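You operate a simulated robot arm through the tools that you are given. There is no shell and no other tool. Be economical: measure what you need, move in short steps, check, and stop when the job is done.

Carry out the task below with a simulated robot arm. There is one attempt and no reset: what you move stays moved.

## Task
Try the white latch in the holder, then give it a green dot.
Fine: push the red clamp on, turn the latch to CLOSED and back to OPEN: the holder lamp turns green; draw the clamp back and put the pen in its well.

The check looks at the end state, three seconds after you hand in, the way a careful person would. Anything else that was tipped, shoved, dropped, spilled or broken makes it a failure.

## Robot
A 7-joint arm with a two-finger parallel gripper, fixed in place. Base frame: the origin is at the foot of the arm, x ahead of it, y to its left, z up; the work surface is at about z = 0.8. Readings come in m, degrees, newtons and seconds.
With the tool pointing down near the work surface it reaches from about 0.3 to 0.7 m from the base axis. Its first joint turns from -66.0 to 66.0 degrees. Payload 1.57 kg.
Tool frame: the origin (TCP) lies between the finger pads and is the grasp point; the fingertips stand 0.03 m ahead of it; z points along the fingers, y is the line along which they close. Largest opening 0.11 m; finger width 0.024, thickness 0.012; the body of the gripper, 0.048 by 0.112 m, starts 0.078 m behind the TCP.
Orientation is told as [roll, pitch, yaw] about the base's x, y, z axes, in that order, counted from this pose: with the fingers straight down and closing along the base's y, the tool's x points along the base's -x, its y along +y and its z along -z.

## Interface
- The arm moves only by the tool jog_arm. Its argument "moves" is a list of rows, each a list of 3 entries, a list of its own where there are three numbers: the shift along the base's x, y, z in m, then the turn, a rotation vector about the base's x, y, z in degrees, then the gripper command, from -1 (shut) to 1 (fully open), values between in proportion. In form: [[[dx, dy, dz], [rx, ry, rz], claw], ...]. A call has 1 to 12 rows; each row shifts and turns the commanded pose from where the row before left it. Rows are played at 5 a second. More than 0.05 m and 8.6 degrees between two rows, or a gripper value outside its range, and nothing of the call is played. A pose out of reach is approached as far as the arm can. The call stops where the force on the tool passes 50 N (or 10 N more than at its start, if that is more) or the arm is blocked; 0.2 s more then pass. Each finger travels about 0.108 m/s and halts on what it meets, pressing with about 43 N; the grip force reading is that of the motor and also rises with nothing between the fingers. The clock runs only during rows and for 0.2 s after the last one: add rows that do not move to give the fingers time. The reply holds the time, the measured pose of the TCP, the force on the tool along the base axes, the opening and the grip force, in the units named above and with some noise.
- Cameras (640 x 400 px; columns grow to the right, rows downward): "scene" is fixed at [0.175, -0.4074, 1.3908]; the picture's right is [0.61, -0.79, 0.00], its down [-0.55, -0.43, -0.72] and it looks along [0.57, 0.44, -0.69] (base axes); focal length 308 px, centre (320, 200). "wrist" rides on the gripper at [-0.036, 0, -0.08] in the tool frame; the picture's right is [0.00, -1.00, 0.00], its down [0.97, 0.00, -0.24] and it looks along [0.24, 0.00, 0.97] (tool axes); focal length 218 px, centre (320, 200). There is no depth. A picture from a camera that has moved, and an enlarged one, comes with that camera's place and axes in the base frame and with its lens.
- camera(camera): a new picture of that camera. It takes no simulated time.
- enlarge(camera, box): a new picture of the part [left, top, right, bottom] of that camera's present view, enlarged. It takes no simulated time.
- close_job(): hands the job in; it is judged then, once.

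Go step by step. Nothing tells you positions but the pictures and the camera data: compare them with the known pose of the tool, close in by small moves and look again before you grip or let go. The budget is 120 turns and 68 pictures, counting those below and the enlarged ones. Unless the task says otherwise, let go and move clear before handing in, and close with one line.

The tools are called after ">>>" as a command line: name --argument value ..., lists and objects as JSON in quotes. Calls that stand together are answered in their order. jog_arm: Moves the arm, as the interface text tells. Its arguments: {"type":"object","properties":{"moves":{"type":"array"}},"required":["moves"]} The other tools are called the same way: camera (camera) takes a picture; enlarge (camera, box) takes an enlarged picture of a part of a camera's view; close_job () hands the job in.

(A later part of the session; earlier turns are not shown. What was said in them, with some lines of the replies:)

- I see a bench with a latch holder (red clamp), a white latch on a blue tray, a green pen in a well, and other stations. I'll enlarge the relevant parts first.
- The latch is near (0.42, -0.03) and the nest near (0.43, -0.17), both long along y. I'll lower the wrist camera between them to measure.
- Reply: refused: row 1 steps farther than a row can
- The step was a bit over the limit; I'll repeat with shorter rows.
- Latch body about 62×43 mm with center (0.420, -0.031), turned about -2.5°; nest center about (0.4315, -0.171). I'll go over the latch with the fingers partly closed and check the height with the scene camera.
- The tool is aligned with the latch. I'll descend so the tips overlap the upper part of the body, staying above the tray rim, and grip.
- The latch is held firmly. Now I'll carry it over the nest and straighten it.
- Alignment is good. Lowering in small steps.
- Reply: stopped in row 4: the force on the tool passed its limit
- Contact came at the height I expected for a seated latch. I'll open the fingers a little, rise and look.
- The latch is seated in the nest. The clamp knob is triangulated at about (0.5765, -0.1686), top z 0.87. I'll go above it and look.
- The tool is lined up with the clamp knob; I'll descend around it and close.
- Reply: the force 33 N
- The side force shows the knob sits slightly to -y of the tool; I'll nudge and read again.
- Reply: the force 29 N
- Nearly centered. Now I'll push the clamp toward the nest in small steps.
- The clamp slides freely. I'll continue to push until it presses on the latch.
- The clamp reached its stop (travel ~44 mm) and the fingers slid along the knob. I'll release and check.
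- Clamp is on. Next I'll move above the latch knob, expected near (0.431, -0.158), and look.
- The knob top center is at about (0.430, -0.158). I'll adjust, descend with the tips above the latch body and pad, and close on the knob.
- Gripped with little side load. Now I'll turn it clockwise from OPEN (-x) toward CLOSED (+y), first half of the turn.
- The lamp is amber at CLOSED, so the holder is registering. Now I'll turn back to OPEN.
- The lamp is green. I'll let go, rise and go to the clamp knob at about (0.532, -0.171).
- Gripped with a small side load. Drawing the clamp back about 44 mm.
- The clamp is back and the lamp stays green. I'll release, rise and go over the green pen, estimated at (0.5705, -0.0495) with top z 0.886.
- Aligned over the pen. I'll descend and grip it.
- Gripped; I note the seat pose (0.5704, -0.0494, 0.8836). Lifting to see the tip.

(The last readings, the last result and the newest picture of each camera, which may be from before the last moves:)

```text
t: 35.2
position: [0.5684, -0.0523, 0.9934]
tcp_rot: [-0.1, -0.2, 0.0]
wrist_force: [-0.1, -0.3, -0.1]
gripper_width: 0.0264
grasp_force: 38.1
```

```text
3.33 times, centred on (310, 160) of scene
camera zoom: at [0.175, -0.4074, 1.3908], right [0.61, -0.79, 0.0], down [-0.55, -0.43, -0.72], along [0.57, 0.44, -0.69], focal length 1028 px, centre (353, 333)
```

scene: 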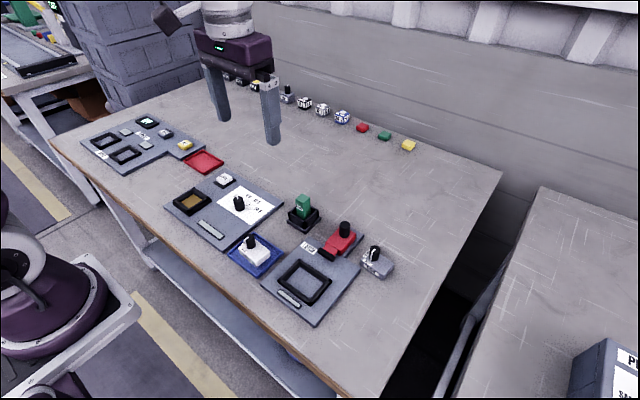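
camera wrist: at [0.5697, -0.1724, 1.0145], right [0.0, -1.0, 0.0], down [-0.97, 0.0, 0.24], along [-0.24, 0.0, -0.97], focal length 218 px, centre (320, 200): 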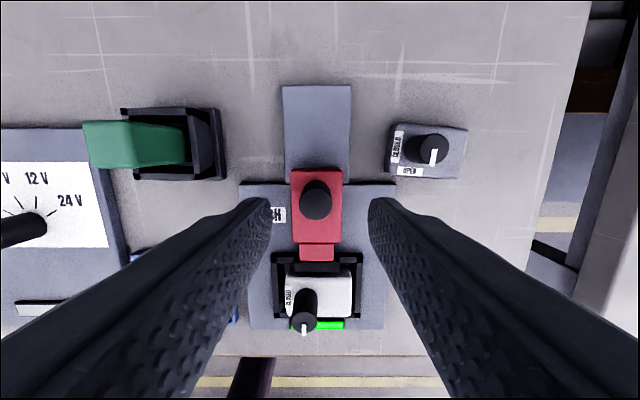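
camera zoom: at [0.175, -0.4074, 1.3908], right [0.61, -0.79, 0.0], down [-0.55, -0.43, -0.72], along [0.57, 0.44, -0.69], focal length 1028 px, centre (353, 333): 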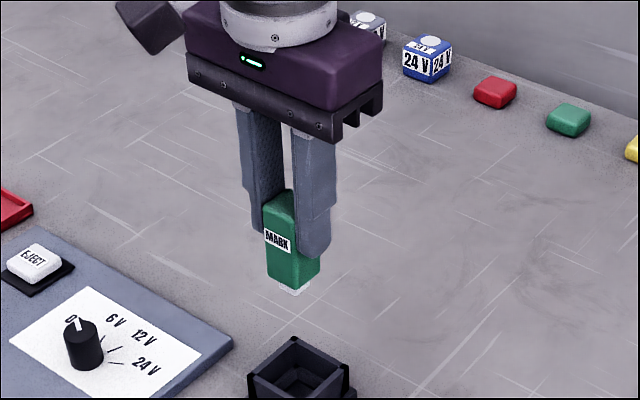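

The pen has a felt tip about 77 mm below the TCP. I'll carry it over the free half of the latch top at (0.430, -0.188).

>>> jog_arm --moves '[[[-0.0277, -0.0271, 0], [0, 0, 0], -0.7], [[-0.0277, -0.0271, 0], [0, 0, 0], -0.7], [[-0.0277, -0.0271, 0], [0, 0, 0], -0.7], [[-0.0277, -0.0271, 0], [0, 0, 0], -0.7], [[-0.0276, -0.0273, 0], [0, 0, 0], -0.7], [[0, 0, -0.04], [0, 0, 0], -0.7], [[0, 0, 0], [0, 0, 0], -0.7]]'

>>> enlarge --camera "scene" --box '[240, 210, 370, 310]'

>>> camera --camera "wrist"

```text
t: 36.9
position: [0.4338, -0.1864, 0.9525]
tcp_rot: [0.0, -0.3, 0.0]
wrist_force: [-0.1, -0.8, -0.8]
gripper_width: 0.0271
grasp_force: 37.7
```

```text
4.00 times, centred on (305, 260) of scene
camera zoom: at [0.175, -0.4074, 1.3908], right [0.61, -0.79, 0.0], down [-0.55, -0.43, -0.72], along [0.57, 0.44, -0.69], focal length 1234 px, centre (380, -40)
```

zoom: 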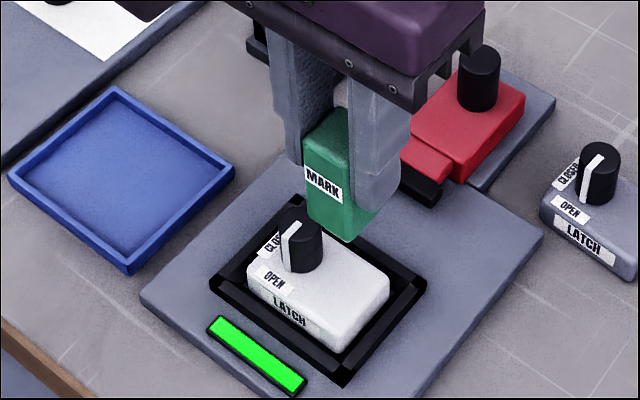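

```text
25 pictures are left
camera wrist: at [0.47, -0.186, 1.0342], right [0.0, -1.0, 0.0], down [-0.97, 0.0, 0.24], along [-0.24, 0.0, -0.97], focal length 218 px, centre (320, 200)
```

wrist: 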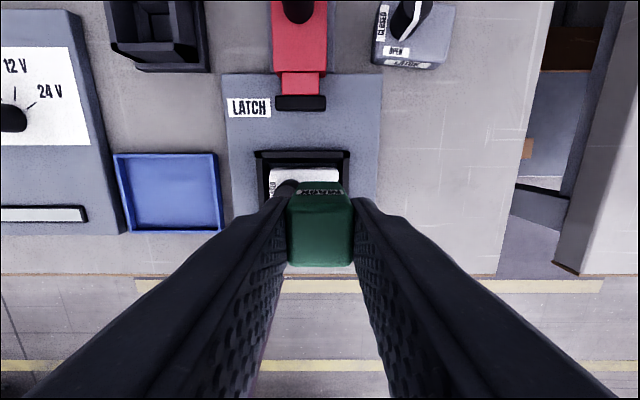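

Slight correction, then lower onto the latch top in small steps.

>>> jog_arm --moves '[[[-0.002, -0.003, -0.015], [0, 0, 0], -0.7], [[0, 0, -0.013], [0, 0, 0], -0.7], [[0, 0, -0.004], [0, 0, 0], -0.7], [[0, 0, 0], [0, 0, 0], -0.7]]'

>>> enlarge --camera "scene" --box '[250, 220, 360, 310]'

```text
t: 37.9
position: [0.4305, -0.1883, 0.9227]
tcp_rot: [0.0, -0.2, 0.1]
wrist_force: [0.8, -0.3, 0.1]
gripper_width: 0.0268
grasp_force: 37.4
```

```text
4.44 times, centred on (305, 265) of scene
camera zoom: at [0.175, -0.4074, 1.3908], right [0.61, -0.79, 0.0], down [-0.55, -0.43, -0.72], along [0.57, 0.44, -0.69], focal length 1371 px, centre (387, -89)
```

zoom: 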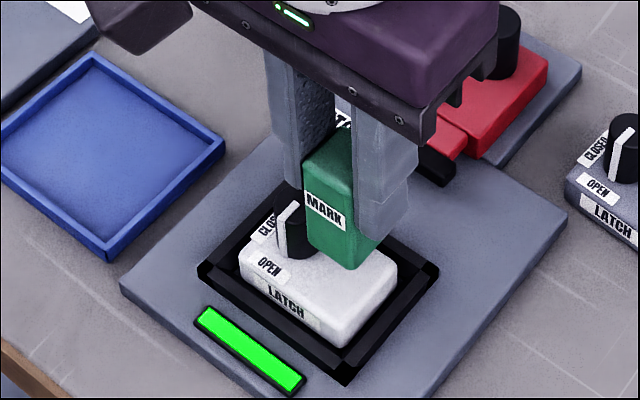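

>>> jog_arm --moves '[[[0, 0, -0.003], [0, 0, 0], -0.7], [[0, 0, -0.002], [0, 0, 0], -0.7], [[0, 0, -0.002], [0, 0, 0], -0.7], [[0, 0, 0], [0, 0, 0], -0.7]]'

```text
t: 38.9
position: [0.43, -0.1879, 0.9156]
tcp_rot: [-0.1, -0.2, 0.1]
wrist_force: [-0.5, -0.2, -1.1]
gripper_width: 0.0267
grasp_force: 37.4
```

>>> jog_arm --moves '[[[0, 0, -0.002], [0, 0, 0], -0.7], [[0, 0, -0.0015], [0, 0, 0], -0.7], [[0, 0, 0], [0, 0, 0], -0.7]]'

```text
t: 39.6
position: [0.4309, -0.1892, 0.9127]
tcp_rot: [0.0, -0.2, 0.1]
wrist_force: [-0.3, 0.3, -0.8]
gripper_width: 0.0268
grasp_force: 37.8
```

>>> jog_arm --moves '[[[0, 0, -0.0015], [0, 0, 0], -0.7], [[0, 0, -0.0015], [0, 0, 0], -0.7], [[0, 0, 0], [0, 0, 0], -0.7]]'

>>> enlarge --camera "scene" --box '[270, 230, 350, 300]'

```text
t: 40.5
position: [0.431, -0.1903, 0.9077]
tcp_rot: [0.1, -0.2, 0.1]
wrist_force: [-0.2, 0.7, -1.0]
gripper_width: 0.0266
grasp_force: 37.3
```

```text
5.71 times, centred on (310, 265) of scene
camera zoom: at [0.175, -0.4074, 1.3908], right [0.61, -0.79, 0.0], down [-0.55, -0.43, -0.72], along [0.57, 0.44, -0.69], focal length 1763 px, centre (377, -171)
```

zoom: 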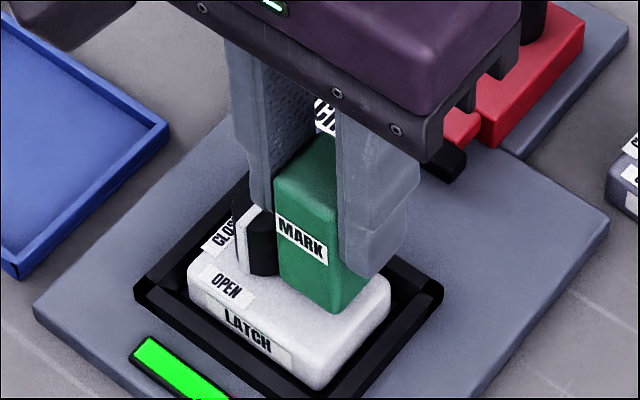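

>>> jog_arm --moves '[[[0, 0, -0.001], [0, 0, 0], -0.7], [[0, 0, -0.001], [0, 0, 0], -0.7], [[0, 0, 0], [0, 0, 0], -0.7]]'

```text
t: 41.2
position: [0.431, -0.1909, 0.9071]
tcp_rot: [-0.1, -0.2, 0.0]
wrist_force: [-0.3, -0.1, -0.2]
gripper_width: 0.0272
grasp_force: 38.3
```

>>> jog_arm --moves '[[[0, 0, -0.001], [0, 0, 0], -0.7], [[0, 0, -0.001], [0, 0, 0], -0.7], [[0, 0, 0], [0, 0, 0], -0.7]]'

```text
t: 42.0
position: [0.4299, -0.1897, 0.9041]
tcp_rot: [-0.1, -0.2, 0.0]
wrist_force: [0.2, 0.8, 3.1]
gripper_width: 0.0268
grasp_force: 38.2
```

Contact begins (3 N). One more slight press, then lift straight up and look.

>>> jog_arm --moves '[[[0, 0, -0.0007], [0, 0, 0], -0.7], [[0, 0, 0], [0, 0, 0], -0.7], [[0, 0, 0], [0, 0, 0], -0.7]]'

>>> jog_arm --moves '[[[0, 0, 0.02], [0, 0, 0], -0.7], [[0, 0, 0.04], [0, 0, 0], -0.7], [[0, 0, 0.03], [0, 0, 0], -0.7], [[0, 0, 0], [0, 0, 0], -0.7]]'

>>> enlarge --camera "scene" --box '[240, 210, 370, 310]'

```text
t: 42.9
position: [0.4296, -0.1903, 0.9039]
tcp_rot: [0.0, -0.3, 0.1]
wrist_force: [0.4, 0.3, 28.1]
gripper_width: 0.0269
grasp_force: 37.5
```

```text
t: 43.9
position: [0.4317, -0.189, 0.9947]
tcp_rot: [-0.1, -0.2, 0.1]
wrist_force: [-0.5, 0.2, 0.0]
gripper_width: 0.0269
grasp_force: 37.5
```

```text
4.00 times, centred on (305, 260) of scene
camera zoom: at [0.175, -0.4074, 1.3908], right [0.61, -0.79, 0.0], down [-0.55, -0.43, -0.72], along [0.57, 0.44, -0.69], focal length 1234 px, centre (380, -40)
```

zoom: 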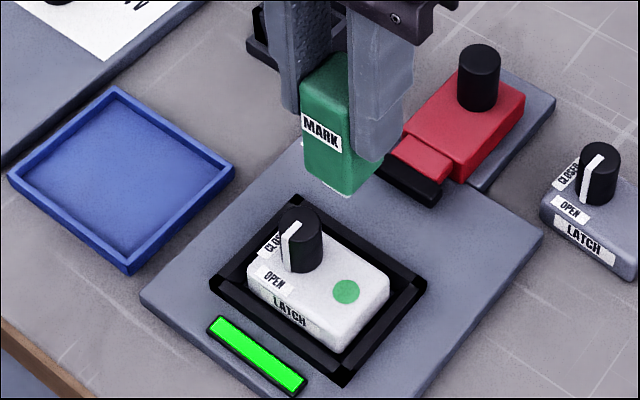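

The green dot is on the latch and the lamp stays green. I'll take the pen back above its well.

>>> jog_arm --moves '[[[0.0279, 0.028, 0], [0, 0, 0], -0.7], [[0.0279, 0.028, 0], [0, 0, 0], -0.7], [[0.0279, 0.028, 0], [0, 0, 0], -0.7], [[0.0279, 0.028, 0], [0, 0, 0], -0.7], [[0.0279, 0.028, 0], [0, 0, 0], -0.7], [[0, 0, -0.04], [0, 0, 0], -0.7], [[0, 0, 0], [0, 0, 0], -0.7]]'

>>> enlarge --camera "scene" --box '[250, 130, 370, 240]'

>>> enlarge --camera "wrist" --box '[230, 120, 410, 270]'

```text
t: 45.5
position: [0.5694, -0.0513, 0.953]
tcp_rot: [0.0, -0.2, 0.0]
wrist_force: [0.4, 0.1, -0.3]
gripper_width: 0.0268
grasp_force: 37.9
```

```text
3.64 times, centred on (310, 185) of scene
camera zoom: at [0.1751, -0.4074, 1.3908], right [0.61, -0.79, 0.0], down [-0.55, -0.43, -0.72], along [0.57, 0.44, -0.69], focal length 1122 px, centre (356, 254)
```

zoom: 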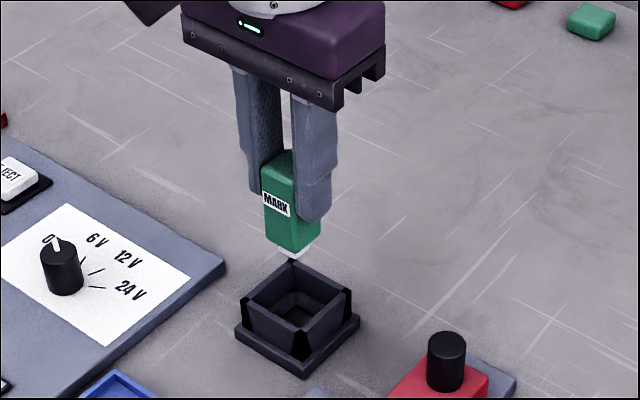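

```text
2.67 times, centred on (320, 195) of wrist
camera zoom: at [0.6055, -0.05, 1.0342], right [0.0, -1.0, 0.0], down [-0.97, 0.0, 0.24], along [-0.24, 0.0, -0.97], focal length 582 px, centre (320, 213)
```

zoom: 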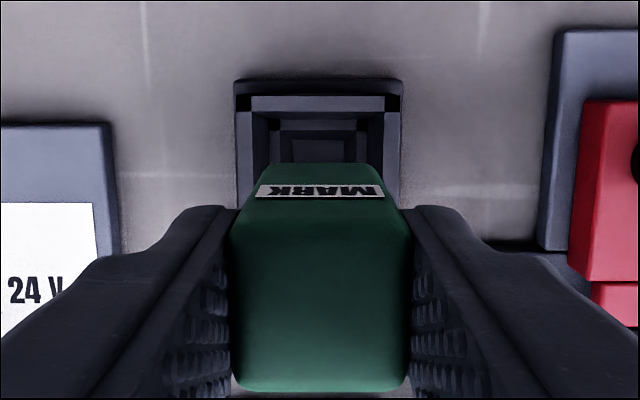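

The pen is lined up with the well. Lowering carefully.

>>> jog_arm --moves '[[[0.0007, 0.001, -0.025], [0, 0, 0], -0.7], [[0, 0, -0.02], [0, 0, 0], -0.7], [[0, 0, -0.012], [0, 0, 0], -0.7], [[0, 0, 0], [0, 0, 0], -0.7]]'

>>> enlarge --camera "scene" --box '[250, 160, 370, 250]'

```text
t: 46.5
position: [0.5716, -0.0486, 0.8962]
tcp_rot: [0.0, -0.2, 0.0]
wrist_force: [-0.2, 0.5, -1.2]
gripper_width: 0.0267
grasp_force: 37.6
```

```text
4.44 times, centred on (310, 205) of scene
camera zoom: at [0.1751, -0.4074, 1.3908], right [0.61, -0.79, 0.0], down [-0.55, -0.43, -0.72], along [0.57, 0.44, -0.69], focal length 1371 px, centre (364, 178)
```

zoom: 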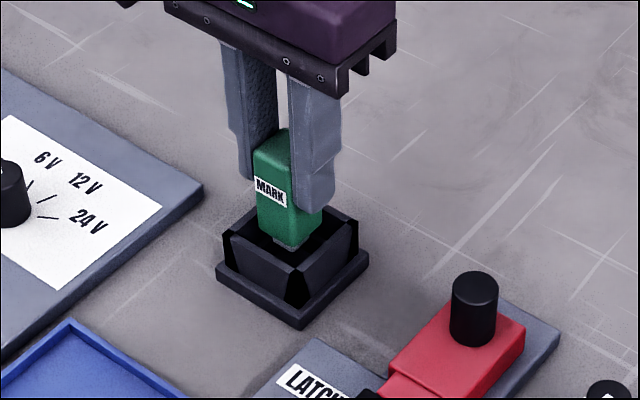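

>>> jog_arm --moves '[[[-0.0005, 0, -0.006], [0, 0, 0], -0.7], [[0, 0, -0.004], [0, 0, 0], -0.7], [[0, 0, -0.0015], [0, 0, 0], -0.7], [[0, 0, 0], [0, 0, 0], -0.7]]'

>>> enlarge --camera "scene" --box '[250, 160, 370, 250]'

```text
t: 47.5
position: [0.5699, -0.0484, 0.8866]
tcp_rot: [0.0, -0.2, -0.1]
wrist_force: [-1.0, -0.4, -0.2]
gripper_width: 0.0268
grasp_force: 37.5
```

```text
4.44 times, centred on (310, 205) of scene
camera zoom: at [0.1751, -0.4074, 1.3908], right [0.61, -0.79, 0.0], down [-0.55, -0.43, -0.72], along [0.57, 0.44, -0.69], focal length 1371 px, centre (364, 178)
```

zoom: 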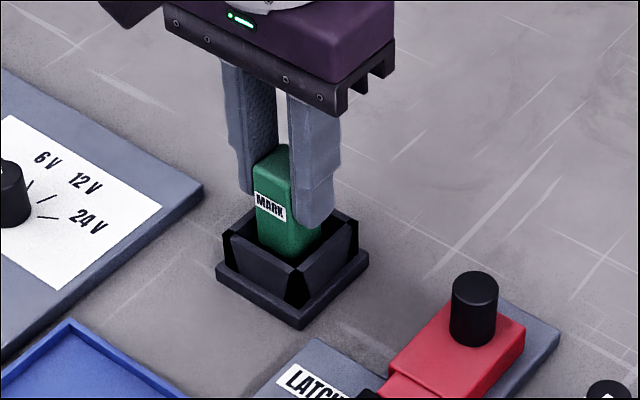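

A couple of millimetres remain; I'll lower until contact, then release and rise.

>>> jog_arm --moves '[[[0, 0, -0.0015], [0, 0, 0], -0.7], [[0, 0, -0.001], [0, 0, 0], -0.7], [[0, 0, 0], [0, 0, 0], -0.7]]'

```text
t: 48.2
position: [0.5702, -0.0479, 0.8824]
tcp_rot: [0.0, -0.1, 0.0]
wrist_force: [-0.1, -1.0, -0.5]
gripper_width: 0.0267
grasp_force: 37.0
```

>>> jog_arm --moves '[[[0, 0, -0.001], [0, 0, 0], -0.6], [[0, 0, 0], [0, 0, 0], -0.35], [[0, 0, 0], [0, 0, 0], -0.1], [[0, 0, 0], [0, 0, 0], -0.1], [[0, 0, 0.04], [0, 0, 0], -0.1], [[0, 0, 0.04], [0, 0, 0], 0], [[0, 0, 0.04], [0, 0, 0], 0], [[0, 0, 0], [0, 0, 0], 0]]'

>>> camera --camera "scene"

>>> enlarge --camera "scene" --box '[230, 170, 400, 310]'

```text
t: 50.0
position: [0.5718, -0.0482, 1.0004]
tcp_rot: [0.0, -0.2, 0.2]
wrist_force: [-0.7, -0.3, 0.2]
gripper_width: 0.0551
grasp_force: 0.1
```

```text
17 pictures are left
```

scene: 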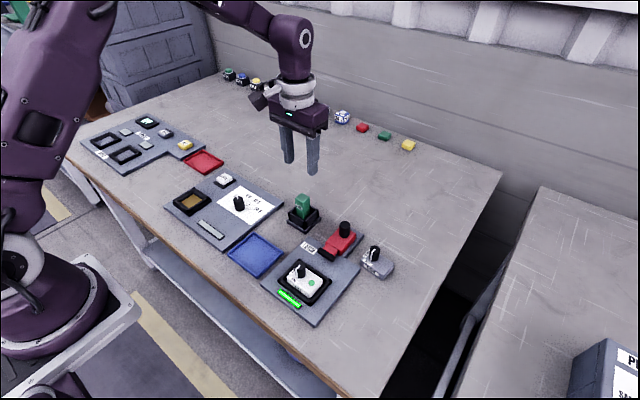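

```text
2.86 times, centred on (315, 240) of scene
camera zoom: at [0.175, -0.4074, 1.3908], right [0.61, -0.79, 0.0], down [-0.55, -0.43, -0.72], along [0.57, 0.44, -0.69], focal length 882 px, centre (334, 86)
```

zoom: 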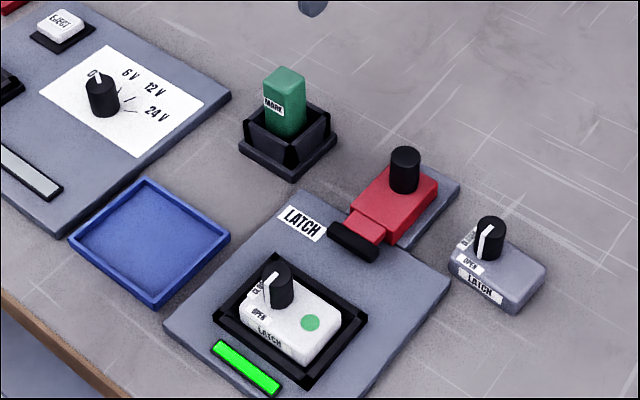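

Everything is in place: the lamp is green, the latch reads OPEN and carries its dot, the clamp is back, and the pen is in its well. Handing in.

>>> close_job

```text
The job is handed in.
```

The white latch passed its try in the holder (lamp green, knob back at OPEN) and now has a green dot; the clamp is drawn back, the pen is in its well, and I left the latch in the holder.
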